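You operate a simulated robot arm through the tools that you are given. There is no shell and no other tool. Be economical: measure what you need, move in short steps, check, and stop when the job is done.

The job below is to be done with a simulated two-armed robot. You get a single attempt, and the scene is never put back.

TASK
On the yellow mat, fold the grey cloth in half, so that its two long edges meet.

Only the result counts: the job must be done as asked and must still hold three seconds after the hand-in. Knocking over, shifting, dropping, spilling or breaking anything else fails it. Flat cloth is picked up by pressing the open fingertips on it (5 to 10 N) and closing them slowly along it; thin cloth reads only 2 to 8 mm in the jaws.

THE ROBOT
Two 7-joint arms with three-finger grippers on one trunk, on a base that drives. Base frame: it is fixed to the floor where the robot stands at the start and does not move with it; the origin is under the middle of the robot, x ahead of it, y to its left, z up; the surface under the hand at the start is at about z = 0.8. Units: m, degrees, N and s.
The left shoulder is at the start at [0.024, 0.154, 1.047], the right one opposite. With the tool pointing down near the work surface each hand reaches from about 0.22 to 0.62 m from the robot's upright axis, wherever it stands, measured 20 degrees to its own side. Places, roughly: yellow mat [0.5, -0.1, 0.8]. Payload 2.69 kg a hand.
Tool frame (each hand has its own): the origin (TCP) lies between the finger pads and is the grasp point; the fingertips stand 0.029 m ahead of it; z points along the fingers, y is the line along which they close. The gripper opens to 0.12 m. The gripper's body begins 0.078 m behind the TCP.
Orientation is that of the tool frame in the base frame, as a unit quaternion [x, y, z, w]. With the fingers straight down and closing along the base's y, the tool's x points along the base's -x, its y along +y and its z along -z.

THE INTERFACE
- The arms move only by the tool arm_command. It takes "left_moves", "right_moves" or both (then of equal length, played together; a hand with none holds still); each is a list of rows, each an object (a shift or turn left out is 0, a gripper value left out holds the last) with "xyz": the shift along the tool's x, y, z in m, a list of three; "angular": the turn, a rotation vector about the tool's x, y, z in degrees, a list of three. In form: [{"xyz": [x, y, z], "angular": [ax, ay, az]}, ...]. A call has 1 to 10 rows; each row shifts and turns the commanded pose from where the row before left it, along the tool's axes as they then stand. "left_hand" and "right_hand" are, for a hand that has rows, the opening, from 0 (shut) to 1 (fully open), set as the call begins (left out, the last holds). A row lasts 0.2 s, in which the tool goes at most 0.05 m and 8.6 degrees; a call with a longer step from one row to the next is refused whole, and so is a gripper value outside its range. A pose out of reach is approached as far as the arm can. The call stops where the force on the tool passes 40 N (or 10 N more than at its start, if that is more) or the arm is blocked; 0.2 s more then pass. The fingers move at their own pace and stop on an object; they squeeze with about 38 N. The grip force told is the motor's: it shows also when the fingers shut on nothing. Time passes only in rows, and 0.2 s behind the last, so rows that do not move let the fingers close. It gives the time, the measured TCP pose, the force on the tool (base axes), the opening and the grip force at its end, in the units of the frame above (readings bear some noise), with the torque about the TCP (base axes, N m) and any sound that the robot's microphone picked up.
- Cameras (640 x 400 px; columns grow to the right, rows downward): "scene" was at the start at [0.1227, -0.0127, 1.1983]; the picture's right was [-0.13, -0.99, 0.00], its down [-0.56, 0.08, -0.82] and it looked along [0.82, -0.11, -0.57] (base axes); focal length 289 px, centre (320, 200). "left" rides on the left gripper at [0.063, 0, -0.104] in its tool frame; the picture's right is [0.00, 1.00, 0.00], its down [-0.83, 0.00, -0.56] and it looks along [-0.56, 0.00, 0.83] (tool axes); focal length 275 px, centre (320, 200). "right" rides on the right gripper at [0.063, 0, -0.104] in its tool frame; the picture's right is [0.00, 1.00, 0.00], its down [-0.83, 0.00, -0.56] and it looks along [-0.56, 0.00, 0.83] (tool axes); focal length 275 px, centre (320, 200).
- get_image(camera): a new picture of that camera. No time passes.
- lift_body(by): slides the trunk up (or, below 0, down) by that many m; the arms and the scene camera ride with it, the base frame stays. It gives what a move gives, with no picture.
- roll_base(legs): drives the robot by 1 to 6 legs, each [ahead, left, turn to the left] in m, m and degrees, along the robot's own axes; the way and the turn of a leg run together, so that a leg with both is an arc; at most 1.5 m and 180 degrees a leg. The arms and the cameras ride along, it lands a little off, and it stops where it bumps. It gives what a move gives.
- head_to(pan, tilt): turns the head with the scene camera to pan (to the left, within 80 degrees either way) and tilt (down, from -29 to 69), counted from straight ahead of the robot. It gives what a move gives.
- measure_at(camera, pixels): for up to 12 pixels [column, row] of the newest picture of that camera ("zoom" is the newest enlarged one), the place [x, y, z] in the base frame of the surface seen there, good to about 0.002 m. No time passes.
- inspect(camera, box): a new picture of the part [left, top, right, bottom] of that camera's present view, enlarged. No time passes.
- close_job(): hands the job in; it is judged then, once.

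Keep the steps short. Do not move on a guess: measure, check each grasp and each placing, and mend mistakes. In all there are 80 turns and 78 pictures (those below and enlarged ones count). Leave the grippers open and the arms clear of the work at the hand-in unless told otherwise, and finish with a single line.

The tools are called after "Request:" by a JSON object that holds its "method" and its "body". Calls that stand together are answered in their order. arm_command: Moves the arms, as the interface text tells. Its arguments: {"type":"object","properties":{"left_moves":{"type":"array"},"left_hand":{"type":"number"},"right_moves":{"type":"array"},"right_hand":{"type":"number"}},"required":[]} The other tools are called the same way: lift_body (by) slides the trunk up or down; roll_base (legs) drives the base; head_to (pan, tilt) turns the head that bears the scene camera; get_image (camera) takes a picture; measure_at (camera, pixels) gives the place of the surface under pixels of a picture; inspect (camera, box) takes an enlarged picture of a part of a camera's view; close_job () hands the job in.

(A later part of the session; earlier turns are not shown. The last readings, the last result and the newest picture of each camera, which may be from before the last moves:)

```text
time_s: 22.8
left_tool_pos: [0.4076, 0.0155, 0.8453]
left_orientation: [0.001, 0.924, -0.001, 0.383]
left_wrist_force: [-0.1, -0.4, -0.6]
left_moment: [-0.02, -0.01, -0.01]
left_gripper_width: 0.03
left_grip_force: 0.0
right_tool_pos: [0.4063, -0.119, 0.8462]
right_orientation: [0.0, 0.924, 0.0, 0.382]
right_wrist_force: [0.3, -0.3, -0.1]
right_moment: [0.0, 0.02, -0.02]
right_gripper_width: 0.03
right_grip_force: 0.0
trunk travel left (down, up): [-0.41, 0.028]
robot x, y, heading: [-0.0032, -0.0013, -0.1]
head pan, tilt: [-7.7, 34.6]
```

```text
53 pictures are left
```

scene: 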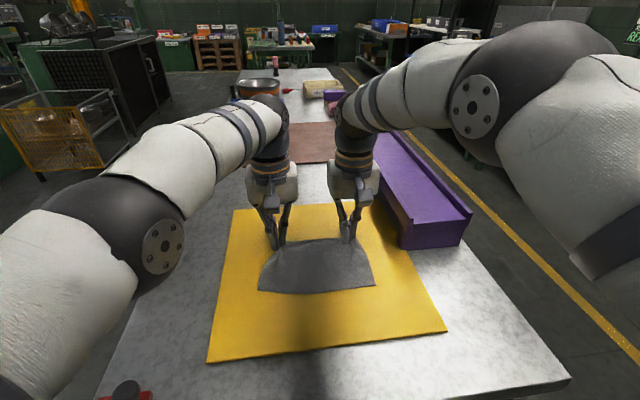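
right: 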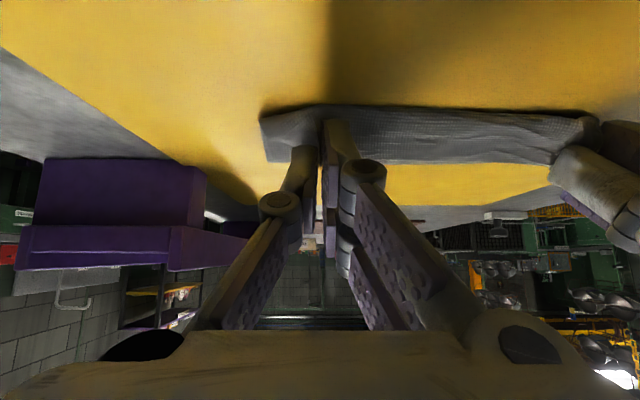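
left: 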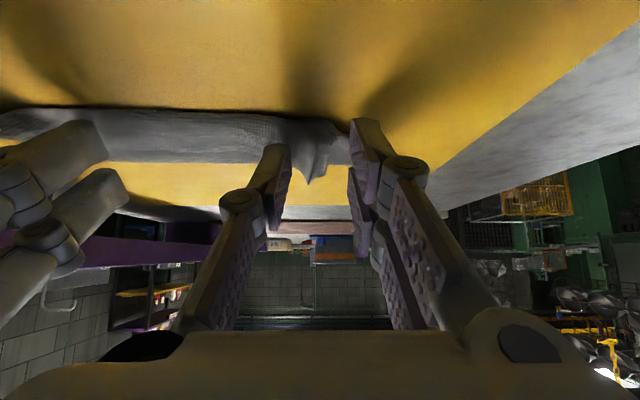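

The jaws are open and the ridge stays standing. I back out along the finger axes and turn the hands upright.

Request:
{"method": "arm_command", "body": {"left_moves": [{"xyz": [0, 0, -0.012]}, {"xyz": [0, 0, -0.015]}, {"xyz": [0, 0, -0.02]}, {"xyz": [-0.02, 0, -0.02]}, {"xyz": [-0.02, 0, -0.02], "angular": [0, 7.5, 0]}, {"xyz": [0, 0, 0], "angular": [0, 7.5, 0]}, {"xyz": [0, 0, 0], "angular": [0, 7.5, 0]}, {"xyz": [0, 0, 0], "angular": [0, 7.5, 0]}, {"xyz": [0, 0, 0], "angular": [0, 7.5, 0]}, {"xyz": [0, 0, 0], "angular": [0, 7.5, 0]}], "right_moves": [{"xyz": [0, 0, -0.012]}, {"xyz": [0, 0, -0.015]}, {"xyz": [0, 0, -0.02]}, {"xyz": [-0.02, 0, -0.02]}, {"xyz": [-0.02, 0, -0.02], "angular": [0, 7.5, 0]}, {"xyz": [0, 0, 0], "angular": [0, 7.5, 0]}, {"xyz": [0, 0, 0], "angular": [0, 7.5, 0]}, {"xyz": [0, 0, 0], "angular": [0, 7.5, 0]}, {"xyz": [0, 0, 0], "angular": [0, 7.5, 0]}, {"xyz": [0, 0, 0], "angular": [0, 7.5, 0]}]}}

Request:
{"method": "get_image", "body": {"camera": "scene"}}

Request:
{"method": "get_image", "body": {"camera": "left"}}

Request:
{"method": "get_image", "body": {"camera": "right"}}

```text
time_s: 25.0
left_tool_pos: [0.3753, 0.0155, 0.9353]
left_orientation: [0.0, 1.0, -0.001, -0.003]
left_wrist_force: [-0.3, 0.0, -0.7]
left_moment: [0.01, 0.01, -0.01]
left_gripper_width: 0.03
left_grip_force: 0.1
right_tool_pos: [0.3836, -0.1138, 0.9353]
right_orientation: [0.0, 1.0, 0.001, -0.001]
right_wrist_force: [0.0, -0.5, -0.4]
right_moment: [0.0, 0.02, -0.01]
right_gripper_width: 0.0298
right_grip_force: 0.1
right hand out of reach, approached as far as the arm can: row 3
trunk travel left (down, up): [-0.41, 0.028]
robot x, y, heading: [-0.0007, 0.0009, -0.2]
head pan, tilt: [-7.7, 34.6]
```

```text
52 pictures are left
```

scene: 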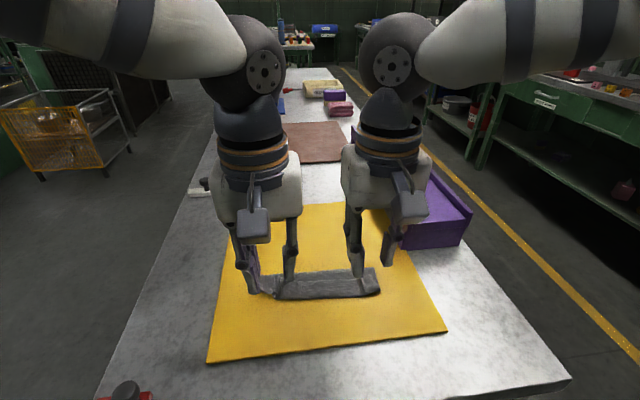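

```text
51 pictures are left
```

left: 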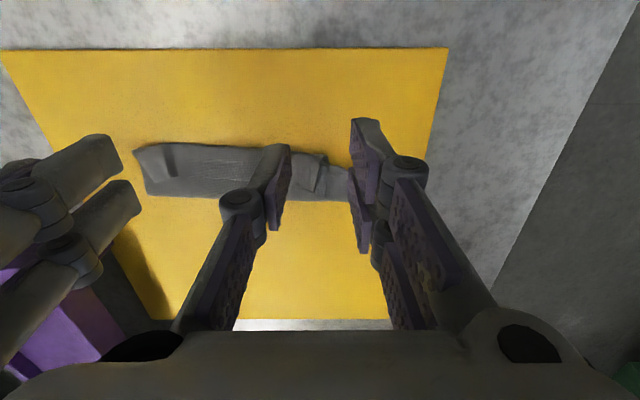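

```text
50 pictures are left
```

right: 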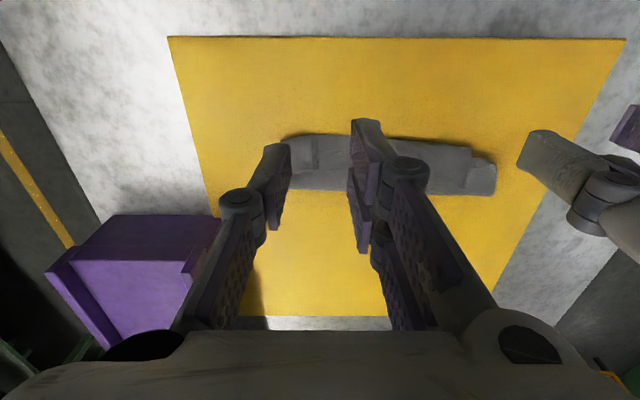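

The flap is still rolled up. I spread the hands outward and up to get a clear view.

Request:
{"method": "arm_command", "body": {"left_moves": [{"xyz": [0, 0.03, -0.01]}, {"xyz": [0, 0.03, -0.01]}, {"xyz": [0, 0.03, -0.01]}, {"xyz": [0, 0.03, 0]}], "right_moves": [{"xyz": [0, -0.03, -0.01]}, {"xyz": [0, -0.03, -0.01]}, {"xyz": [0, -0.03, -0.01]}, {"xyz": [0, -0.03, 0]}]}}

Request:
{"method": "inspect", "body": {"camera": "scene", "box": [232, 230, 408, 340]}}

Request:
{"method": "measure_at", "body": {"camera": "zoom", "pixels": [[320, 120], [320, 140], [320, 160], [320, 180], [320, 200], [320, 220], [320, 240], [120, 230], [520, 190]]}}

```text
time_s: 26.0
left_tool_pos: [0.3745, 0.1376, 0.9655]
left_orientation: [0.0, 1.0, 0.0, 0.0]
left_wrist_force: [0.3, 0.3, -0.2]
left_moment: [0.02, -0.01, 0.02]
left_gripper_width: 0.03
left_grip_force: 0.0
right_tool_pos: [0.3828, -0.2342, 0.9647]
right_orientation: [0.001, 1.0, 0.0, 0.0]
right_wrist_force: [0.2, -1.3, -0.4]
right_moment: [0.0, 0.01, -0.03]
right_gripper_width: 0.0298
right_grip_force: 0.0
trunk travel left (down, up): [-0.41, 0.028]
robot x, y, heading: [-0.0003, -0.0001, -0.3]
head pan, tilt: [-7.7, 34.6]
```

```text
3.64 times, centred on (320, 285) of scene
```

zoom: 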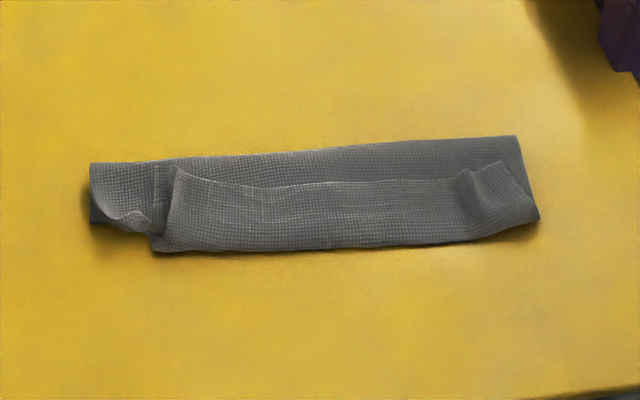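

```text
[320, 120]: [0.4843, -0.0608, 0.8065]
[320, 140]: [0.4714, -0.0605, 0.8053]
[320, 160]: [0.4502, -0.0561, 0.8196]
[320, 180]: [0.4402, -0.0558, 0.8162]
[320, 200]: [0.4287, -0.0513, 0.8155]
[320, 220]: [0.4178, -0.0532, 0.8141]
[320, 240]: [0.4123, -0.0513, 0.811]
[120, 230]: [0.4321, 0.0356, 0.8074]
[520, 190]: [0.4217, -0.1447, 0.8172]
```

The cloth is z-folded now: fold at x ≈ 0.462, flap forward to x ≈ 0.41, and its edge doubled back on top to x ≈ 0.44. The pinch ridges at zoom (465,180) and (170,190) still stand, so I can take those to turn the edge out. I enlarge further and measure.

Request:
{"method": "inspect", "body": {"camera": "scene", "box": [250, 260, 390, 310]}}

Request:
{"method": "measure_at", "body": {"camera": "scene", "pixels": [[279, 276], [279, 282], [278, 290], [284, 278], [360, 278], [363, 281], [367, 279], [372, 278], [356, 281]]}}

```text
4.57 times, centred on (320, 285) of scene
```

zoom: 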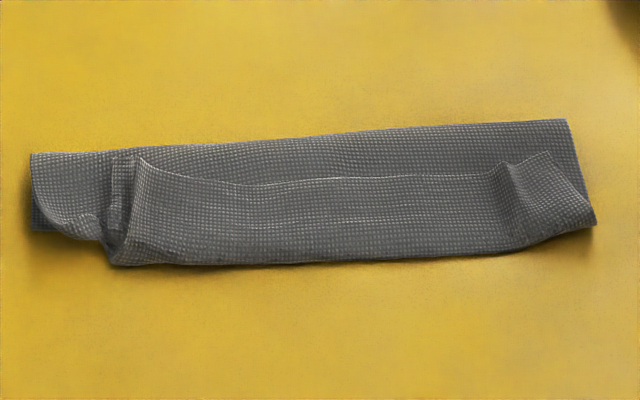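

```text
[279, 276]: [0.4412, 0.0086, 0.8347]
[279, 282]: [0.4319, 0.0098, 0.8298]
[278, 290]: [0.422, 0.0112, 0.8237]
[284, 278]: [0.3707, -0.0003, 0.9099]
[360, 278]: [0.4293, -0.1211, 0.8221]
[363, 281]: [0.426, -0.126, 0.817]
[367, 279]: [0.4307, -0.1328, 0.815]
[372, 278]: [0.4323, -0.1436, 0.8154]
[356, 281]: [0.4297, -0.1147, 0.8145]
```

The left ridge is at y ≈ 0.009 (top z 0.835) and the right one at y ≈ -0.121 (top z 0.823). I hover over both with narrow jaws, then lower so the fingers straddle the ridges just above the flap.

Request:
{"method": "arm_command", "body": {"left_moves": [{"xyz": [-0.0156, -0.0319, 0.0164]}, {"xyz": [-0.0156, -0.0319, 0.0164]}, {"xyz": [-0.0156, -0.0319, 0.0164]}, {"xyz": [-0.0156, -0.0319, 0.0164]}, {"xyz": [0, 0, 0.013]}, {"xyz": [0, 0, 0.013]}, {"xyz": [0, 0, 0.013]}, {"xyz": [0, 0, 0.011]}, {"xyz": [0, 0, 0]}], "right_moves": [{"xyz": [-0.0136, 0.0278, 0.0162]}, {"xyz": [-0.0136, 0.0278, 0.0162]}, {"xyz": [-0.0136, 0.0278, 0.0162]}, {"xyz": [-0.0136, 0.0278, 0.0162]}, {"xyz": [0, 0, 0.013]}, {"xyz": [0, 0, 0.013]}, {"xyz": [0, 0, 0.013]}, {"xyz": [0, 0, 0.013]}, {"xyz": [0, 0, 0]}]}}

Request:
{"method": "inspect", "body": {"camera": "scene", "box": [232, 225, 408, 335]}}

Request:
{"method": "get_image", "body": {"camera": "left"}}

Request:
{"method": "get_image", "body": {"camera": "right"}}

```text
time_s: 28.0
left_tool_pos: [0.4373, 0.0087, 0.85]
left_orientation: [-0.001, 1.0, 0.001, -0.001]
left_wrist_force: [0.0, -0.5, 0.3]
left_moment: [0.02, -0.01, 0.03]
left_gripper_width: 0.03
left_grip_force: 0.1
right_tool_pos: [0.4363, -0.1235, 0.8493]
right_orientation: [0.0, 1.0, 0.0, 0.0]
right_wrist_force: [-0.3, 0.0, 0.0]
right_moment: [0.02, -0.02, 0.05]
right_gripper_width: 0.0299
right_grip_force: 0.1
trunk travel left (down, up): [-0.41, 0.028]
robot x, y, heading: [-0.0007, -0.0016, 0.1]
head pan, tilt: [-7.7, 34.6]
```

```text
3.64 times, centred on (320, 280) of scene
```

zoom: 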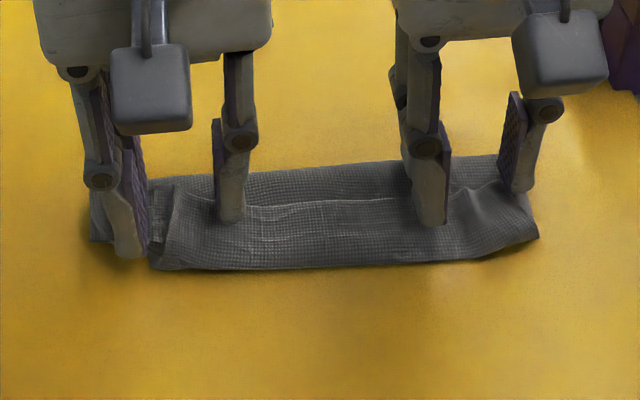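

```text
46 pictures are left
```

left: 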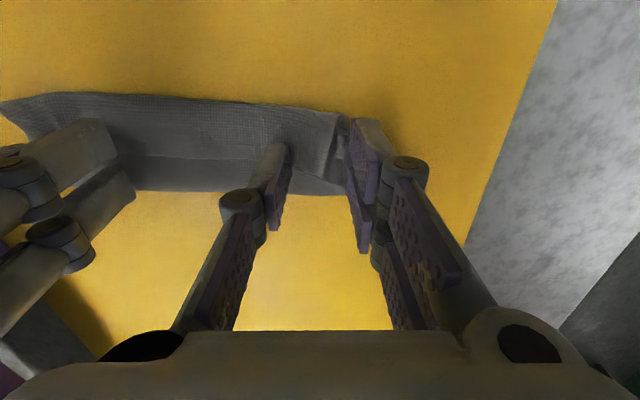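

```text
45 pictures are left
```

right: 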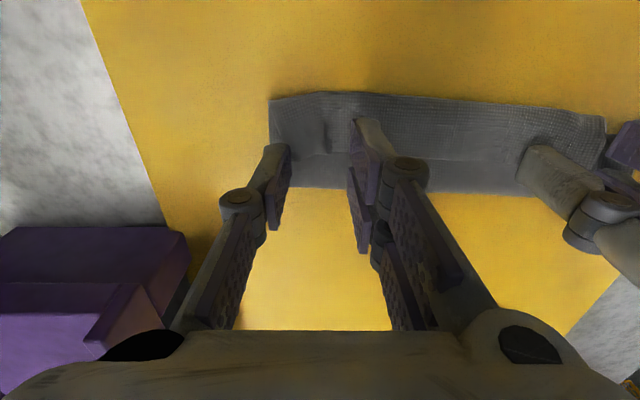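

Both ridges are between the fingers. I lower 4–5 mm and close slowly.

Request:
{"method": "arm_command", "body": {"left_moves": [{"xyz": [0, 0, 0.002]}, {"xyz": [0, 0, 0.002]}, {"xyz": [0, 0, 0]}], "right_moves": [{"xyz": [0, 0, 0.003]}, {"xyz": [0, 0, 0.002]}, {"xyz": [0, 0, 0]}], "left_hand": 0.15, "right_hand": 0.15}}

Request:
{"method": "arm_command", "body": {"left_moves": [{"xyz": [0, 0, 0]}, {"xyz": [0, 0, 0]}], "right_moves": [{"xyz": [0, 0, 0]}, {"xyz": [0, 0, 0]}], "left_hand": 0.07, "right_hand": 0.07}}

Request:
{"method": "arm_command", "body": {"left_moves": [{"xyz": [0, 0, 0]}, {"xyz": [0, 0, 0]}], "right_moves": [{"xyz": [0, 0, 0]}, {"xyz": [0, 0, 0]}], "left_hand": 0, "right_hand": 0}}

Request:
{"method": "inspect", "body": {"camera": "scene", "box": [232, 225, 408, 335]}}

```text
time_s: 28.8
left_tool_pos: [0.4365, 0.009, 0.8464]
left_orientation: [0.0, 1.0, 0.0, 0.001]
left_wrist_force: [-0.1, 0.4, 0.1]
left_moment: [0.01, 0.03, 0.0]
left_gripper_width: 0.0181
left_grip_force: 0.0
right_tool_pos: [0.438, -0.1222, 0.8431]
right_orientation: [0.0, 1.0, 0.001, 0.0]
right_wrist_force: [0.3, -0.9, -0.4]
right_moment: [-0.01, -0.02, 0.01]
right_gripper_width: 0.0181
right_grip_force: 0.1
trunk travel left (down, up): [-0.41, 0.028]
robot x, y, heading: [0.0003, 0.0006, 0.1]
head pan, tilt: [-7.7, 34.6]
```

```text
time_s: 29.4
left_tool_pos: [0.4374, 0.009, 0.8456]
left_orientation: [0.0, 1.0, -0.001, -0.001]
left_wrist_force: [-0.2, 0.2, -0.7]
left_moment: [-0.03, -0.01, 0.0]
left_gripper_width: 0.0084
left_grip_force: 0.2
right_tool_pos: [0.4383, -0.1226, 0.8452]
right_orientation: [0.0, 1.0, 0.0, 0.0]
right_wrist_force: [-0.6, 0.2, -0.8]
right_moment: [-0.01, -0.04, -0.03]
right_gripper_width: 0.0083
right_grip_force: 0.1
trunk travel left (down, up): [-0.41, 0.028]
robot x, y, heading: [-0.0015, -0.0028, -0.1]
head pan, tilt: [-7.7, 34.6]
```

```text
time_s: 30.0
left_tool_pos: [0.4387, 0.0079, 0.8457]
left_orientation: [0.0, 1.0, 0.001, -0.001]
left_wrist_force: [0.8, -0.5, -1.3]
left_moment: [-0.08, 0.0, -0.03]
left_gripper_width: 0.0026
left_grip_force: 34.5
right_tool_pos: [0.4377, -0.1226, 0.8427]
right_orientation: [0.0, 1.0, -0.001, 0.0]
right_wrist_force: [0.3, 1.0, 0.0]
right_moment: [0.03, 0.01, -0.01]
right_gripper_width: 0.0009
right_grip_force: 30.9
trunk travel left (down, up): [-0.41, 0.028]
robot x, y, heading: [-0.0002, -0.0019, 0.0]
head pan, tilt: [-7.7, 34.6]
```

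```text
3.64 times, centred on (320, 280) of scene
```

zoom: 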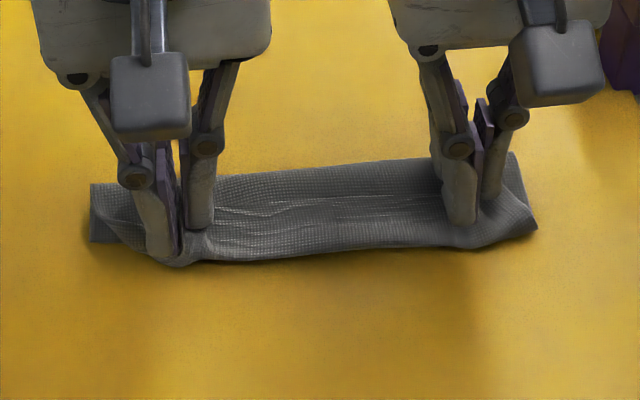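

The left jaw reads 2.6 mm and the right 0.9 mm. I lift 3 cm while moving slightly back to see whether both come up.

Request:
{"method": "arm_command", "body": {"left_moves": [{"xyz": [0.001, 0, -0.007]}, {"xyz": [0.002, 0, -0.008]}, {"xyz": [0.003, 0, -0.008]}, {"xyz": [0.004, 0, -0.007]}, {"xyz": [0, 0, 0]}], "right_moves": [{"xyz": [0.001, 0, -0.007]}, {"xyz": [0.002, 0, -0.008]}, {"xyz": [0.003, 0, -0.008]}, {"xyz": [0.004, 0, -0.007]}, {"xyz": [0, 0, 0]}]}}

Request:
{"method": "inspect", "body": {"camera": "scene", "box": [232, 215, 408, 325]}}

Request:
{"method": "get_image", "body": {"camera": "right"}}

```text
time_s: 31.2
left_tool_pos: [0.4282, 0.0086, 0.8768]
left_orientation: [0.0, 1.0, 0.0, -0.001]
left_wrist_force: [0.6, -0.1, -0.7]
left_moment: [0.03, 0.02, -0.02]
left_gripper_width: 0.003
left_grip_force: 34.0
right_tool_pos: [0.4265, -0.1217, 0.8735]
right_orientation: [0.0, 1.0, 0.0, 0.0]
right_wrist_force: [-0.1, 0.5, 0.4]
right_moment: [0.04, -0.01, 0.0]
right_gripper_width: 0.0009
right_grip_force: 30.8
trunk travel left (down, up): [-0.41, 0.028]
robot x, y, heading: [-0.0014, -0.003, -0.1]
head pan, tilt: [-7.7, 34.6]
```

```text
3.64 times, centred on (320, 270) of scene
```

zoom: 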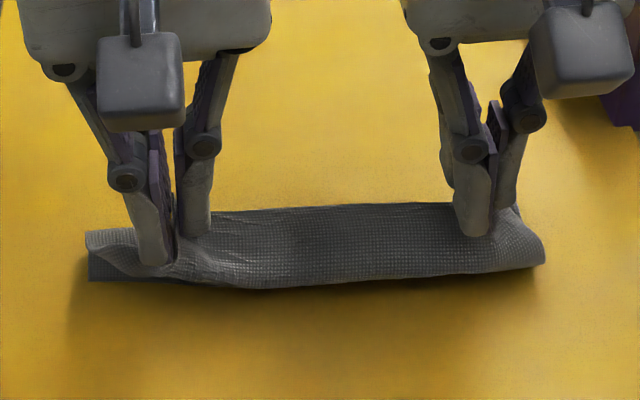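

```text
42 pictures are left
```

right: 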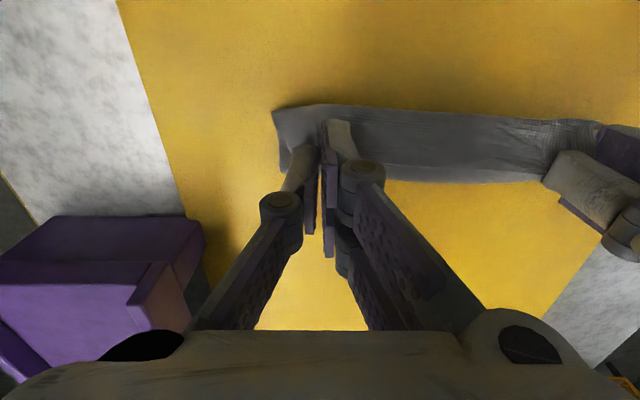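

Both sides came up and the edge is lifted off the fold. I carry the edge over toward the robot with some tilt, to turn the flap out.

Request:
{"method": "arm_command", "body": {"left_moves": [{"xyz": [0.0067, 0, -0.0058], "angular": [0, -4, 0]}, {"xyz": [0.0067, 0, -0.0058], "angular": [0, -4, 0]}, {"xyz": [0.0064, 0, -0.0045], "angular": [0, -4, 0]}, {"xyz": [0.0064, 0, -0.0045], "angular": [0, -4, 0]}, {"xyz": [0.0073, 0, -0.0014], "angular": [0, -4, 0]}, {"xyz": [0.0073, 0, -0.0014], "angular": [0, -4, 0]}, {"xyz": [0.0082, 0, 0.0017], "angular": [0, -4, 0]}, {"xyz": [0.0082, 0, 0.0017], "angular": [0, -4, 0]}, {"xyz": [0.0123, 0, 0.0065]}, {"xyz": [0, 0, 0]}], "right_moves": [{"xyz": [0.0067, 0, -0.0058], "angular": [0, -4, 0]}, {"xyz": [0.0067, 0, -0.0058], "angular": [0, -4, 0]}, {"xyz": [0.0064, 0, -0.0045], "angular": [0, -4, 0]}, {"xyz": [0.0064, 0, -0.0045], "angular": [0, -4, 0]}, {"xyz": [0.0073, 0, -0.0014], "angular": [0, -4, 0]}, {"xyz": [0.0073, 0, -0.0014], "angular": [0, -4, 0]}, {"xyz": [0.0082, 0, 0.0017], "angular": [0, -4, 0]}, {"xyz": [0.0082, 0, 0.0017], "angular": [0, -4, 0]}, {"xyz": [0.0123, 0, 0.0065]}, {"xyz": [0, 0, 0]}]}}

Request:
{"method": "get_image", "body": {"camera": "left"}}

Request:
{"method": "inspect", "body": {"camera": "scene", "box": [220, 230, 412, 350]}}

```text
time_s: 33.4
left_tool_pos: [0.3639, 0.0087, 0.8686]
left_orientation: [0.0, 0.961, 0.0, 0.276]
left_wrist_force: [-0.3, -2.3, 1.4]
left_moment: [-0.04, -0.02, -0.03]
left_gripper_width: 0.0019
left_grip_force: 29.3
right_tool_pos: [0.3652, -0.1226, 0.8673]
right_orientation: [0.0, 0.961, 0.0, 0.276]
right_wrist_force: [0.9, 1.5, -0.4]
right_moment: [0.02, 0.02, 0.0]
right_gripper_width: 0.001
right_grip_force: 31.0
trunk travel left (down, up): [-0.41, 0.028]
robot x, y, heading: [-0.0019, -0.0021, 0.1]
head pan, tilt: [-7.7, 34.6]
```

```text
41 pictures are left
```

left: 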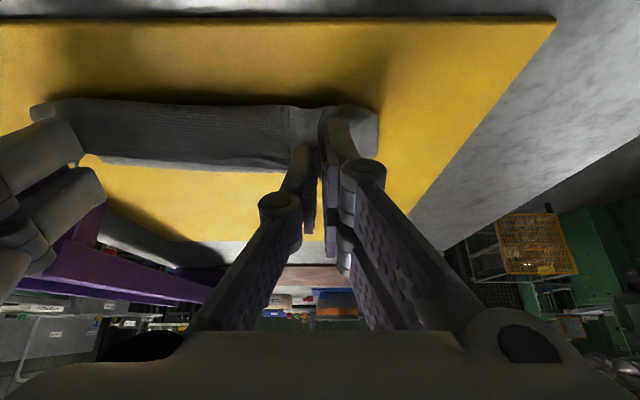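

```text
3.33 times, centred on (316, 290) of scene
```

zoom: 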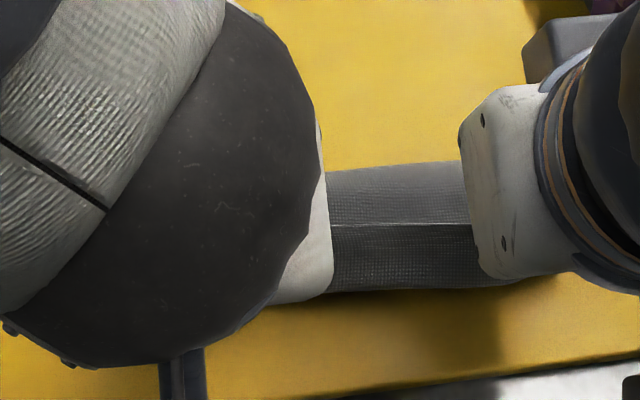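

Request:
{"method": "measure_at", "body": {"camera": "zoom", "pixels": [[390, 160], [390, 168], [390, 185], [390, 205], [390, 222], [390, 230], [390, 245], [390, 265], [390, 285], [390, 295]]}}

Request:
{"method": "measure_at", "body": {"camera": "left", "pixels": [[200, 103], [200, 115], [200, 130], [200, 150], [200, 165], [372, 108], [372, 150], [60, 100]]}}

```text
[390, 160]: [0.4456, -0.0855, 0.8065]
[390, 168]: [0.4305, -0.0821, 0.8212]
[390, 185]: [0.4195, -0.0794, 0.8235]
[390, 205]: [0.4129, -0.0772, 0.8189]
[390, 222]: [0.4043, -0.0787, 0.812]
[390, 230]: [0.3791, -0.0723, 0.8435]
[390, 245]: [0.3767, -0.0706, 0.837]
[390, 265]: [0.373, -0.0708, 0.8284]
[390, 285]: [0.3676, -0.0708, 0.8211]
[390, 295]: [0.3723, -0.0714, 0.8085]
```

```text
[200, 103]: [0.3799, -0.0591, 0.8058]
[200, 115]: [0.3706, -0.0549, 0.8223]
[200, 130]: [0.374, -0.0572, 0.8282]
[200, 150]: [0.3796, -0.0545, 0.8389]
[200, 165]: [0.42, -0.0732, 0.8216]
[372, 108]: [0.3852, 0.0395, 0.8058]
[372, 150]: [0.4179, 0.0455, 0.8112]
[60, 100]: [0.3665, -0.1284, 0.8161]
```

The flap has turned out, but the fold moved to x ≈ 0.432, with the edge standing at x ≈ 0.379. I pull low toward the robot to lay this part flat, then release so I can re-grip the edge from its outer side.

Request:
{"method": "arm_command", "body": {"left_moves": [{"xyz": [0.0062, 0, 0.0005]}, {"xyz": [0.0062, 0, 0.0005]}, {"xyz": [0.0062, 0, 0.0005]}, {"xyz": [0.0062, 0, 0.0005]}, {"xyz": [0.0062, 0, 0.0005]}, {"xyz": [0.0062, 0, 0.0005]}, {"xyz": [0, 0, 0]}], "right_moves": [{"xyz": [0.0062, 0, 0.0005]}, {"xyz": [0.0062, 0, 0.0005]}, {"xyz": [0.0062, 0, 0.0005]}, {"xyz": [0.0062, 0, 0.0005]}, {"xyz": [0.0062, 0, 0.0005]}, {"xyz": [0.0062, 0, 0.0005]}, {"xyz": [0, 0, 0]}]}}

Request:
{"method": "get_image", "body": {"camera": "right"}}

Request:
{"method": "inspect", "body": {"camera": "scene", "box": [220, 240, 412, 360]}}

Request:
{"method": "measure_at", "body": {"camera": "right", "pixels": [[420, 90], [420, 100], [420, 110], [420, 120], [420, 130], [420, 140], [420, 150], [420, 160]]}}

```text
time_s: 35.0
left_tool_pos: [0.3352, 0.0084, 0.8476]
left_orientation: [0.001, 0.961, 0.0, 0.277]
left_wrist_force: [0.1, -0.8, -0.7]
left_moment: [-0.06, 0.02, -0.01]
left_gripper_width: 0.0029
left_grip_force: 35.0
right_tool_pos: [0.3455, -0.1185, 0.8453]
right_orientation: [0.0, 0.961, -0.001, 0.275]
right_wrist_force: [0.4, -0.2, -0.7]
right_moment: [0.01, 0.02, -0.04]
right_gripper_width: 0.001
right_grip_force: 30.8
right hand out of reach, approached as far as the arm can: row 5, 6
trunk travel left (down, up): [-0.41, 0.028]
robot x, y, heading: [0.0011, -0.0031, -0.0]
head pan, tilt: [-7.7, 34.6]
```

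```text
39 pictures are left
```

right: 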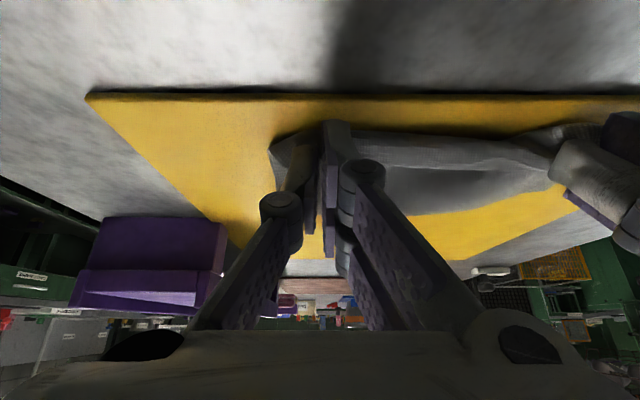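

```text
3.33 times, centred on (316, 300) of scene
```

zoom: 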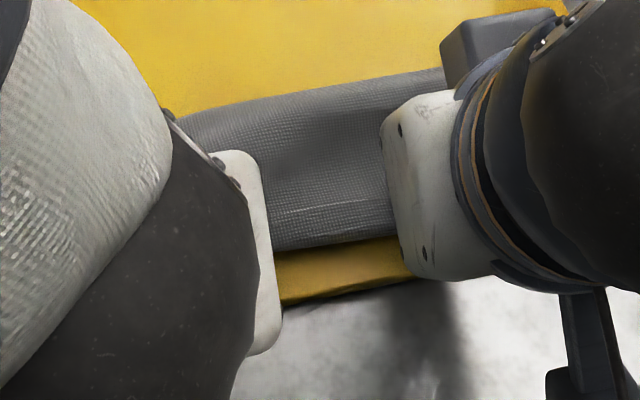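

```text
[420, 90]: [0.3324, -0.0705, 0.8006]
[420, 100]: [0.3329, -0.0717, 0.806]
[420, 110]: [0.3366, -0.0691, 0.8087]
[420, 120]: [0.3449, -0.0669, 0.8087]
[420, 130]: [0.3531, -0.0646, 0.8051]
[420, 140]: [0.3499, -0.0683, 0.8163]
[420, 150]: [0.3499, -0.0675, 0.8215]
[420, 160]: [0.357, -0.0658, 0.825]
```

The edge is at x ≈ 0.355, still on the mat (mat edge at 0.333). I release here, back straight up, turn the hands upright and spread them to see.

Request:
{"method": "arm_command", "body": {"left_moves": [{"xyz": [0, 0, 0]}, {"xyz": [0, 0, 0]}, {"xyz": [0, 0, -0.012]}, {"xyz": [0, 0, -0.02]}, {"xyz": [-0.02, 0, -0.03], "angular": [0, 8, 0]}, {"xyz": [-0.01, 0, -0.02], "angular": [0, 8, 0]}, {"xyz": [0, 0.03, -0.02], "angular": [0, 8, 0]}, {"xyz": [0, 0.04, -0.01], "angular": [0, 8, 0]}, {"xyz": [0, 0.04, 0]}, {"xyz": [0, 0.03, 0]}], "right_moves": [{"xyz": [0, 0, 0]}, {"xyz": [0, 0, 0]}, {"xyz": [0, 0, -0.012]}, {"xyz": [0, 0, -0.02]}, {"xyz": [-0.02, 0, -0.03], "angular": [0, 8, 0]}, {"xyz": [-0.01, 0, -0.02], "angular": [0, 8, 0]}, {"xyz": [0, -0.03, -0.02], "angular": [0, 8, 0]}, {"xyz": [0, -0.04, -0.01], "angular": [0, 8, 0]}, {"xyz": [0, -0.04, 0]}, {"xyz": [0, -0.03, 0]}], "left_hand": 0.25, "right_hand": 0.25}}

Request:
{"method": "inspect", "body": {"camera": "scene", "box": [220, 240, 412, 360]}}

```text
time_s: 37.2
left_tool_pos: [0.3142, 0.149, 0.9607]
left_orientation: [0.0, 1.0, 0.0, 0.0]
left_wrist_force: [0.2, -0.2, -0.1]
left_moment: [-0.01, 0.0, 0.0]
left_gripper_width: 0.03
left_grip_force: 0.0
right_tool_pos: [0.3367, -0.2497, 0.9603]
right_orientation: [0.0, 1.0, 0.0, 0.0]
right_wrist_force: [0.3, -0.3, 1.1]
right_moment: [-0.02, -0.01, 0.02]
right_gripper_width: 0.0302
right_grip_force: 0.1
right hand out of reach, approached as far as the arm can: row 3, 4
trunk travel left (down, up): [-0.41, 0.028]
robot x, y, heading: [-0.0033, 0.0056, 0.2]
head pan, tilt: [-7.7, 34.6]
```

```text
3.33 times, centred on (316, 300) of scene
```

zoom: 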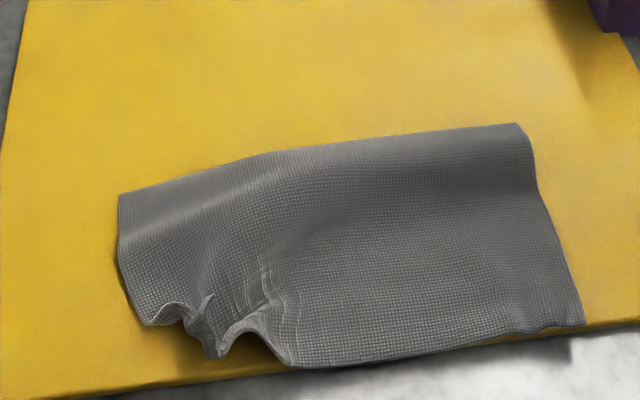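

The flap sprang out flat toward the robot, with only some ridging at the left. I measure its outline and the fold.

Request:
{"method": "measure_at", "body": {"camera": "zoom", "pixels": [[122, 198], [250, 162], [350, 145], [510, 128], [578, 318], [430, 345], [300, 362], [225, 345], [150, 320], [260, 320], [300, 200], [480, 200]]}}

Request:
{"method": "get_image", "body": {"camera": "scene"}}

```text
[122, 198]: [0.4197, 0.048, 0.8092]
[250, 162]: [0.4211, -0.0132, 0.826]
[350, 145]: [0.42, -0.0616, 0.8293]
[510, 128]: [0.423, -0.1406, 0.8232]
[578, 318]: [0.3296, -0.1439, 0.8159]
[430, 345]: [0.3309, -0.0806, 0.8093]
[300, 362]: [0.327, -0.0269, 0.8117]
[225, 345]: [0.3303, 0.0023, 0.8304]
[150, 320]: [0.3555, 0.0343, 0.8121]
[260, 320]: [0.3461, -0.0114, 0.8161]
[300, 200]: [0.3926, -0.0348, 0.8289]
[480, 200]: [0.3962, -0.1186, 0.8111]
```

```text
36 pictures are left
```

scene: 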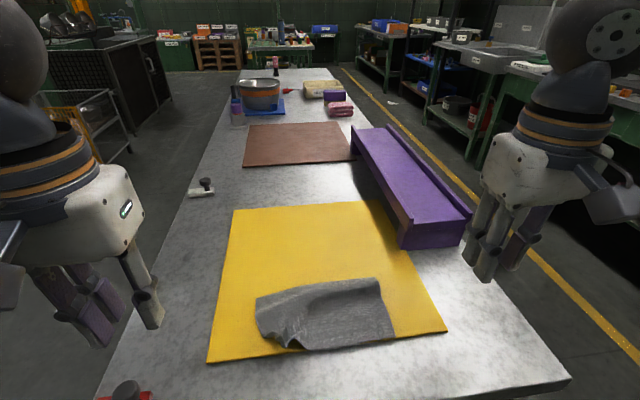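

The edge now lies at x ≈ 0.329, the fold hump at x ≈ 0.425, and the other edge is under it. To get room for the arms I back the base up 0.08 m with the hands clear, then look again.

Request:
{"method": "roll_base", "body": {"legs": [[-0.08, 0, 0]]}}

Request:
{"method": "inspect", "body": {"camera": "scene", "box": [232, 210, 408, 320]}}

```text
time_s: 38.3
left_tool_pos: [0.2339, 0.1486, 0.9611]
left_orientation: [0.001, 1.0, 0.0, 0.0]
left_wrist_force: [-0.4, 0.6, -0.2]
left_moment: [0.05, -0.03, 0.0]
left_gripper_width: 0.0299
left_grip_force: 0.0
right_tool_pos: [0.2566, -0.25, 0.9581]
right_orientation: [0.0, 1.0, 0.0, 0.001]
right_wrist_force: [0.2, -0.1, -1.0]
right_moment: [0.01, -0.02, 0.03]
right_gripper_width: 0.0299
right_grip_force: 0.1
trunk travel left (down, up): [-0.41, 0.028]
robot x, y, heading: [-0.0786, 0.0027, -0.1]
head pan, tilt: [-7.7, 34.6]
```

```text
3.64 times, centred on (320, 265) of scene
```

zoom: 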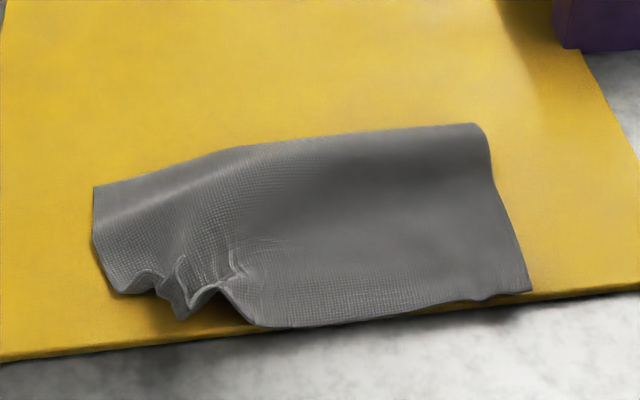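

Request:
{"method": "measure_at", "body": {"camera": "zoom", "pixels": [[112, 288], [145, 275], [180, 310], [178, 265], [215, 285], [240, 265], [260, 320], [340, 322], [480, 295], [525, 288], [450, 300], [400, 315]]}}

```text
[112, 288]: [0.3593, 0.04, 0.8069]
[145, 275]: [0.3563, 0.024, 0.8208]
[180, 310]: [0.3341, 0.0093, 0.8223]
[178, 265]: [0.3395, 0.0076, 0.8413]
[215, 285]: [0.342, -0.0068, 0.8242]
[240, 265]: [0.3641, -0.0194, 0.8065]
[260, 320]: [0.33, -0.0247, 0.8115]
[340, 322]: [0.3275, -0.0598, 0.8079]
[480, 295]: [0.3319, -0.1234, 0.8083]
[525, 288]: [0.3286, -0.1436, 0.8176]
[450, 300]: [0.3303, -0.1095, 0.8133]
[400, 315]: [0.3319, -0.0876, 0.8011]
```

The left side has a tall ridge at y ≈ 0.008 (top z 0.841). The right edge is flat at x ≈ 0.331. I bring the left hand over its ridge and the right hand over the edge at y ≈ -0.125, stopping short of contact.

Request:
{"method": "arm_command", "body": {"left_moves": [{"xyz": [-0.021, -0.0281, 0.0142]}, {"xyz": [-0.021, -0.0281, 0.0142]}, {"xyz": [-0.021, -0.0281, 0.0142]}, {"xyz": [-0.021, -0.0281, 0.0142]}, {"xyz": [-0.021, -0.0281, 0.0142]}, {"xyz": [0, 0, 0.012]}, {"xyz": [0, 0, 0.012]}, {"xyz": [0, 0, 0.011]}, {"xyz": [0, 0, 0]}], "right_moves": [{"xyz": [-0.0159, 0.025, 0.0136]}, {"xyz": [-0.0159, 0.025, 0.0136]}, {"xyz": [-0.0159, 0.025, 0.0136]}, {"xyz": [-0.0159, 0.025, 0.0136]}, {"xyz": [-0.0159, 0.025, 0.0136]}, {"xyz": [0, 0, 0.0133]}, {"xyz": [0, 0, 0.0133]}, {"xyz": [0, 0, 0.0133]}, {"xyz": [0, 0, 0]}], "left_hand": 0.33, "right_hand": 0.25}}

Request:
{"method": "inspect", "body": {"camera": "scene", "box": [232, 210, 408, 320]}}

Request:
{"method": "get_image", "body": {"camera": "left"}}

```text
time_s: 40.3
left_tool_pos: [0.3365, 0.0084, 0.8543]
left_orientation: [0.0, 1.0, 0.0, 0.0]
left_wrist_force: [0.2, 0.5, -0.3]
left_moment: [-0.02, -0.02, 0.01]
left_gripper_width: 0.0393
left_grip_force: 0.1
right_tool_pos: [0.337, -0.1241, 0.8518]
right_orientation: [0.0, 1.0, 0.0, 0.001]
right_wrist_force: [-0.2, -0.4, 0.4]
right_moment: [-0.01, 0.0, 0.05]
right_gripper_width: 0.03
right_grip_force: 0.0
trunk travel left (down, up): [-0.41, 0.028]
robot x, y, heading: [-0.0803, -0.0013, -0.0]
head pan, tilt: [-7.7, 34.6]
```

```text
3.64 times, centred on (320, 265) of scene
```

zoom: 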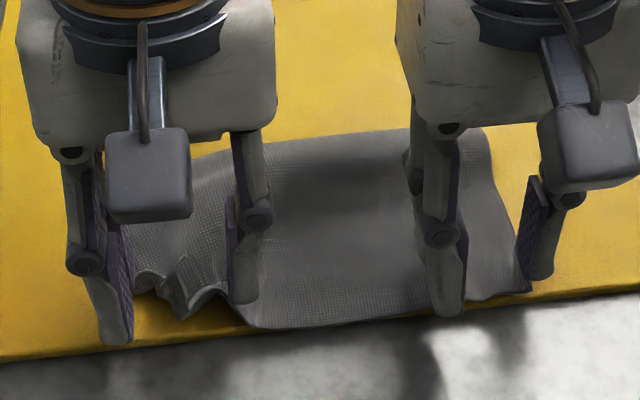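

```text
33 pictures are left
```

left: 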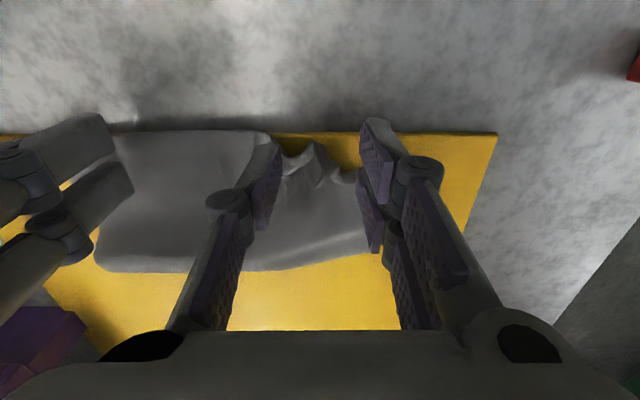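

The ridge is between the left fingers. I shift the left hand 4 mm forward and lower it around the ridge, and lower the right hand close to the cloth.

Request:
{"method": "arm_command", "body": {"left_moves": [{"xyz": [-0.004, 0, 0.003]}, {"xyz": [0, 0, 0.004]}, {"xyz": [0, 0, 0.004]}, {"xyz": [0, 0, 0]}], "right_moves": [{"xyz": [0, 0, 0.005]}, {"xyz": [0, 0, 0.005]}, {"xyz": [0, 0, 0.004]}, {"xyz": [0, 0, 0]}]}}

Request:
{"method": "arm_command", "body": {"left_moves": [{"xyz": [0, 0, 0]}, {"xyz": [0, 0, 0]}, {"xyz": [0, 0, 0]}], "right_moves": [{"xyz": [0, 0, 0.001]}, {"xyz": [0, 0, 0.001]}, {"xyz": [0, 0, 0]}], "left_hand": 0.2}}

```text
time_s: 41.3
left_tool_pos: [0.3425, 0.0084, 0.8448]
left_orientation: [0.0, 1.0, -0.001, 0.0]
left_wrist_force: [-0.3, -0.1, -0.1]
left_moment: [-0.02, 0.0, 0.02]
left_gripper_width: 0.0398
left_grip_force: 0.1
right_tool_pos: [0.3363, -0.1251, 0.838]
right_orientation: [0.0, 1.0, 0.0, 0.0]
right_wrist_force: [0.2, 0.5, -0.1]
right_moment: [0.02, 0.0, 0.01]
right_gripper_width: 0.0297
right_grip_force: 0.0
trunk travel left (down, up): [-0.41, 0.028]
robot x, y, heading: [-0.0821, 0.0041, 0.4]
head pan, tilt: [-7.7, 34.6]
```

```text
time_s: 42.1
left_tool_pos: [0.341, 0.0073, 0.8458]
left_orientation: [0.0, 1.0, 0.0, 0.0]
left_wrist_force: [0.7, -0.1, -0.4]
left_moment: [0.0, -0.01, -0.02]
left_gripper_width: 0.0241
left_grip_force: 0.0
right_tool_pos: [0.3368, -0.1249, 0.8369]
right_orientation: [0.001, 1.0, 0.0, 0.002]
right_wrist_force: [1.1, -0.5, 12.6]
right_moment: [-0.19, -0.07, 0.0]
right_gripper_width: 0.0302
right_grip_force: 0.2
trunk travel left (down, up): [-0.41, 0.028]
robot x, y, heading: [-0.0795, -0.0027, 0.0]
head pan, tilt: [-7.7, 34.6]
```

The right hand presses with 12.6 N, so I ease it up 0.3 mm. I close both in steps.

Request:
{"method": "arm_command", "body": {"left_moves": [{"xyz": [0, 0, 0]}, {"xyz": [0, 0, 0]}], "right_moves": [{"xyz": [0, 0, -0.0004]}, {"xyz": [0, 0, 0]}], "left_hand": 0.12, "right_hand": 0.19}}

Request:
{"method": "arm_command", "body": {"left_moves": [{"xyz": [0, 0, 0]}, {"xyz": [0, 0, 0]}], "right_moves": [{"xyz": [0, 0, 0]}, {"xyz": [0, 0, 0]}], "left_hand": 0.06, "right_hand": 0.13}}

Request:
{"method": "arm_command", "body": {"left_moves": [{"xyz": [0, 0, 0]}, {"xyz": [0, 0, 0]}], "right_moves": [{"xyz": [0, 0, 0.0002]}, {"xyz": [0, 0, 0]}], "left_hand": 0, "right_hand": 0.08}}

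Request:
{"method": "inspect", "body": {"camera": "scene", "box": [232, 210, 408, 320]}}

```text
time_s: 42.7
left_tool_pos: [0.3414, 0.0086, 0.8445]
left_orientation: [-0.001, 1.0, 0.0, 0.0]
left_wrist_force: [0.8, -0.8, -0.5]
left_moment: [0.0, 0.01, -0.03]
left_gripper_width: 0.0145
left_grip_force: 0.1
right_tool_pos: [0.3373, -0.1253, 0.8356]
right_orientation: [0.0, 1.0, 0.001, 0.001]
right_wrist_force: [1.2, -2.1, 10.5]
right_moment: [-0.05, -0.06, -0.03]
right_gripper_width: 0.0216
right_grip_force: 0.0
trunk travel left (down, up): [-0.41, 0.028]
robot x, y, heading: [-0.0806, -0.0008, 0.1]
head pan, tilt: [-7.7, 34.6]
```

```text
time_s: 43.3
left_tool_pos: [0.3409, 0.0081, 0.8442]
left_orientation: [0.0, 1.0, 0.0, 0.0]
left_wrist_force: [-0.4, 0.4, 0.3]
left_moment: [0.0, 0.01, 0.01]
left_gripper_width: 0.0074
left_grip_force: 0.1
right_tool_pos: [0.3354, -0.1248, 0.836]
right_orientation: [0.0, 1.0, 0.001, 0.0]
right_wrist_force: [-0.9, -0.7, 7.5]
right_moment: [0.0, 0.0, -0.01]
right_gripper_width: 0.0146
right_grip_force: 0.0
trunk travel left (down, up): [-0.41, 0.028]
robot x, y, heading: [-0.0791, 0.0018, 0.2]
head pan, tilt: [-7.7, 34.6]
```

```text
time_s: 43.9
left_tool_pos: [0.3425, 0.0086, 0.8447]
left_orientation: [0.001, 1.0, 0.0, 0.0]
left_wrist_force: [0.8, -1.7, 1.7]
left_moment: [-0.09, 0.02, -0.03]
left_gripper_width: 0.0023
left_grip_force: 29.4
right_tool_pos: [0.3356, -0.1241, 0.8344]
right_orientation: [0.0, 1.0, 0.0, -0.001]
right_wrist_force: [-0.6, -0.7, 3.6]
right_moment: [0.0, 0.01, -0.01]
right_gripper_width: 0.0082
right_grip_force: 0.0
trunk travel left (down, up): [-0.41, 0.028]
robot x, y, heading: [-0.0824, 0.0035, 0.0]
head pan, tilt: [-7.7, 34.6]
```

```text
3.64 times, centred on (320, 265) of scene
```

zoom: 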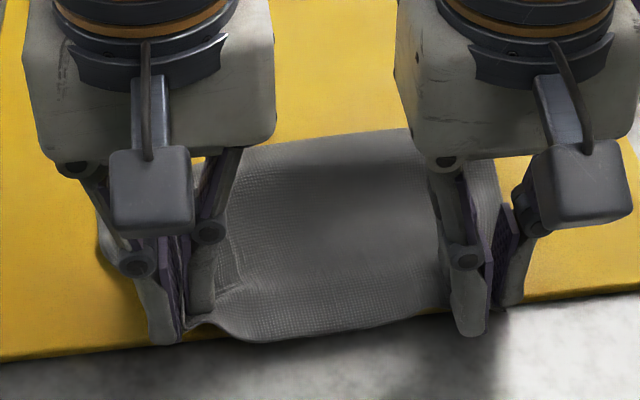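

The left hand holds at 2.3 mm. I close the right hand fully.

Request:
{"method": "arm_command", "body": {"left_moves": [{"xyz": [0, 0, 0]}, {"xyz": [0, 0, 0]}, {"xyz": [0, 0, 0]}], "right_moves": [{"xyz": [0, 0, 0]}, {"xyz": [0, 0, 0]}, {"xyz": [0, 0, 0]}], "right_hand": 0}}

Request:
{"method": "arm_command", "body": {"left_moves": [{"xyz": [0, 0, -0.008]}, {"xyz": [-0.002, 0, -0.01]}, {"xyz": [-0.003, 0, -0.01]}, {"xyz": [-0.005, 0, -0.01]}, {"xyz": [0, 0, 0]}], "right_moves": [{"xyz": [0, 0, -0.008]}, {"xyz": [-0.002, 0, -0.01]}, {"xyz": [-0.003, 0, -0.01]}, {"xyz": [-0.005, 0, -0.01]}, {"xyz": [0, 0, 0]}]}}

Request:
{"method": "get_image", "body": {"camera": "left"}}

Request:
{"method": "get_image", "body": {"camera": "right"}}

```text
time_s: 44.7
left_tool_pos: [0.3426, 0.0073, 0.8439]
left_orientation: [0.0, 1.0, 0.0, 0.0]
left_wrist_force: [0.0, -0.3, 0.8]
left_moment: [-0.1, -0.02, -0.04]
left_gripper_width: 0.0005
left_grip_force: 28.6
right_tool_pos: [0.3359, -0.1243, 0.8342]
right_orientation: [0.0, 1.0, 0.0, -0.001]
right_wrist_force: [-1.0, -0.2, 4.2]
right_moment: [0.0, 0.0, -0.01]
right_gripper_width: 0.0015
right_grip_force: 32.1
trunk travel left (down, up): [-0.41, 0.028]
robot x, y, heading: [-0.0814, 0.0001, -0.0]
head pan, tilt: [-7.7, 34.6]
```

```text
time_s: 45.9
left_tool_pos: [0.3521, 0.0078, 0.8822]
left_orientation: [0.001, 1.0, -0.001, 0.0]
left_wrist_force: [1.4, 2.7, -3.5]
left_moment: [0.71, 0.07, 0.02]
left_gripper_width: 0.0015
left_grip_force: 29.3
right_tool_pos: [0.3471, -0.1241, 0.8726]
right_orientation: [0.0, 1.0, -0.001, 0.0]
right_wrist_force: [-0.2, 0.4, 0.1]
right_moment: [0.03, -0.02, 0.05]
right_gripper_width: 0.0024
right_grip_force: 30.8
trunk travel left (down, up): [-0.41, 0.028]
robot x, y, heading: [-0.0808, 0.0005, -0.2]
head pan, tilt: [-7.7, 34.6]
```

```text
31 pictures are left
```

left: 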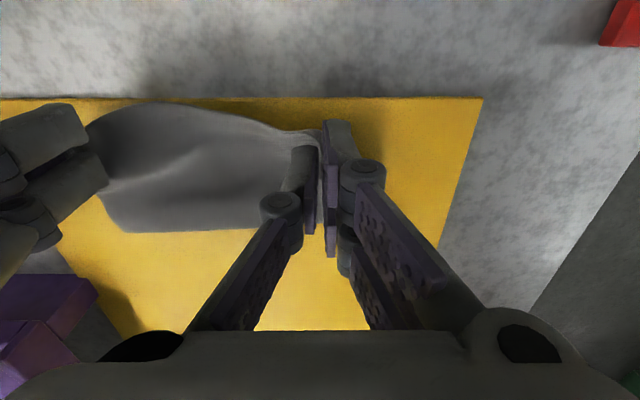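

```text
30 pictures are left
```

right: 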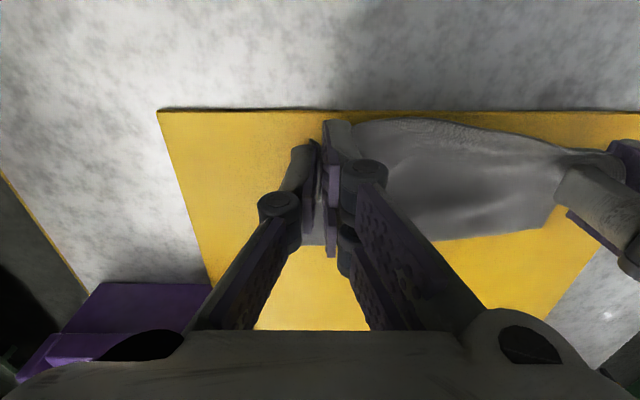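

Both edges are held and lifted. The left hand feels a small side torque, so I spread it 2 mm and carry both hands up and forward over the fold.

Request:
{"method": "arm_command", "body": {"left_moves": [{"xyz": [-0.0113, 0.001, -0.0053]}, {"xyz": [-0.0113, 0.001, -0.0053]}, {"xyz": [-0.0113, 0, -0.0053]}, {"xyz": [-0.0113, 0, -0.0053]}, {"xyz": [-0.0113, 0, -0.0053]}, {"xyz": [-0.0113, 0, -0.0053]}, {"xyz": [0, 0, 0]}], "right_moves": [{"xyz": [-0.0122, -0.001, -0.0068]}, {"xyz": [-0.0122, 0, -0.0068]}, {"xyz": [-0.0122, 0, -0.0068]}, {"xyz": [-0.0122, 0, -0.0068]}, {"xyz": [-0.0122, 0, -0.0068]}, {"xyz": [-0.0122, 0, -0.0068]}, {"xyz": [0, 0, 0]}]}}

Request:
{"method": "get_image", "body": {"camera": "left"}}

Request:
{"method": "inspect", "body": {"camera": "scene", "box": [232, 180, 408, 290]}}

```text
time_s: 47.5
left_tool_pos: [0.4199, 0.0109, 0.9143]
left_orientation: [0.001, 1.0, 0.0, 0.0]
left_wrist_force: [-0.7, 1.5, -0.1]
left_moment: [-0.04, -0.01, -0.01]
left_gripper_width: 0.0012
left_grip_force: 28.9
right_tool_pos: [0.4187, -0.1259, 0.9133]
right_orientation: [0.0, 1.0, -0.001, 0.0]
right_wrist_force: [-0.1, -0.6, 0.7]
right_moment: [-0.17, -0.03, 0.01]
right_gripper_width: 0.0014
right_grip_force: 30.5
trunk travel left (down, up): [-0.41, 0.028]
robot x, y, heading: [-0.0788, -0.0008, 0.1]
head pan, tilt: [-7.7, 34.6]
```

```text
29 pictures are left
```

left: 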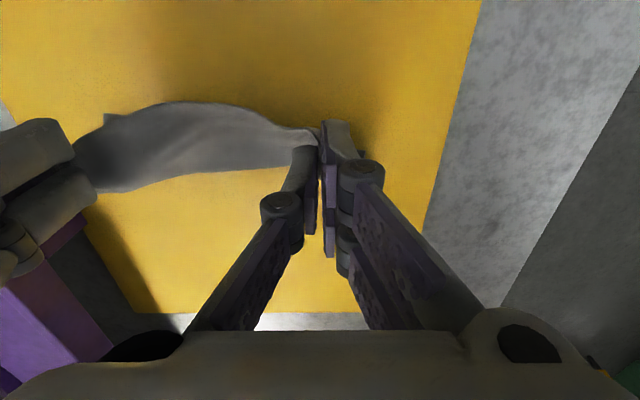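

```text
3.64 times, centred on (320, 235) of scene
```

zoom: 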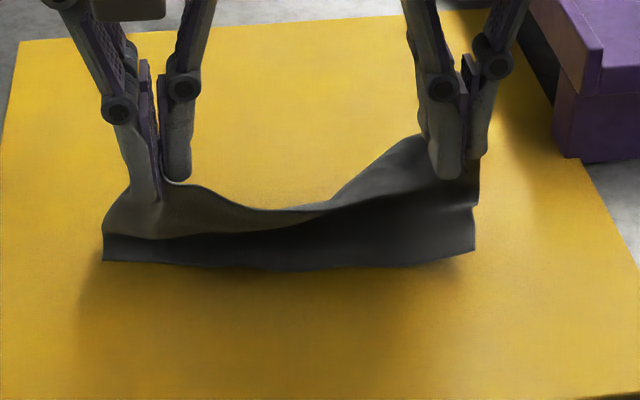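

The edge hangs from both hands, and the other long edge shows at the bottom front. I measure them.

Request:
{"method": "measure_at", "body": {"camera": "zoom", "pixels": [[104, 258], [200, 266], [300, 268], [400, 262], [474, 250], [104, 236], [250, 220], [300, 212], [350, 220], [400, 160], [300, 245], [474, 215]]}}

```text
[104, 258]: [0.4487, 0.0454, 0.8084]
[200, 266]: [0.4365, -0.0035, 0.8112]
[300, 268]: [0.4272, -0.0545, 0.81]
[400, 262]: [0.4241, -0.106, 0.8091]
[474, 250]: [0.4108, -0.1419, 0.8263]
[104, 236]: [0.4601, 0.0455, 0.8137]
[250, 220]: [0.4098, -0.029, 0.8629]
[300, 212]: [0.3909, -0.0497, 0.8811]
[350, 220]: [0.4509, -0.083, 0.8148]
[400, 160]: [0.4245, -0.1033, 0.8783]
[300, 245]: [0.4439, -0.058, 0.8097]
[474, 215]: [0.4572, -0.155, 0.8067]
```

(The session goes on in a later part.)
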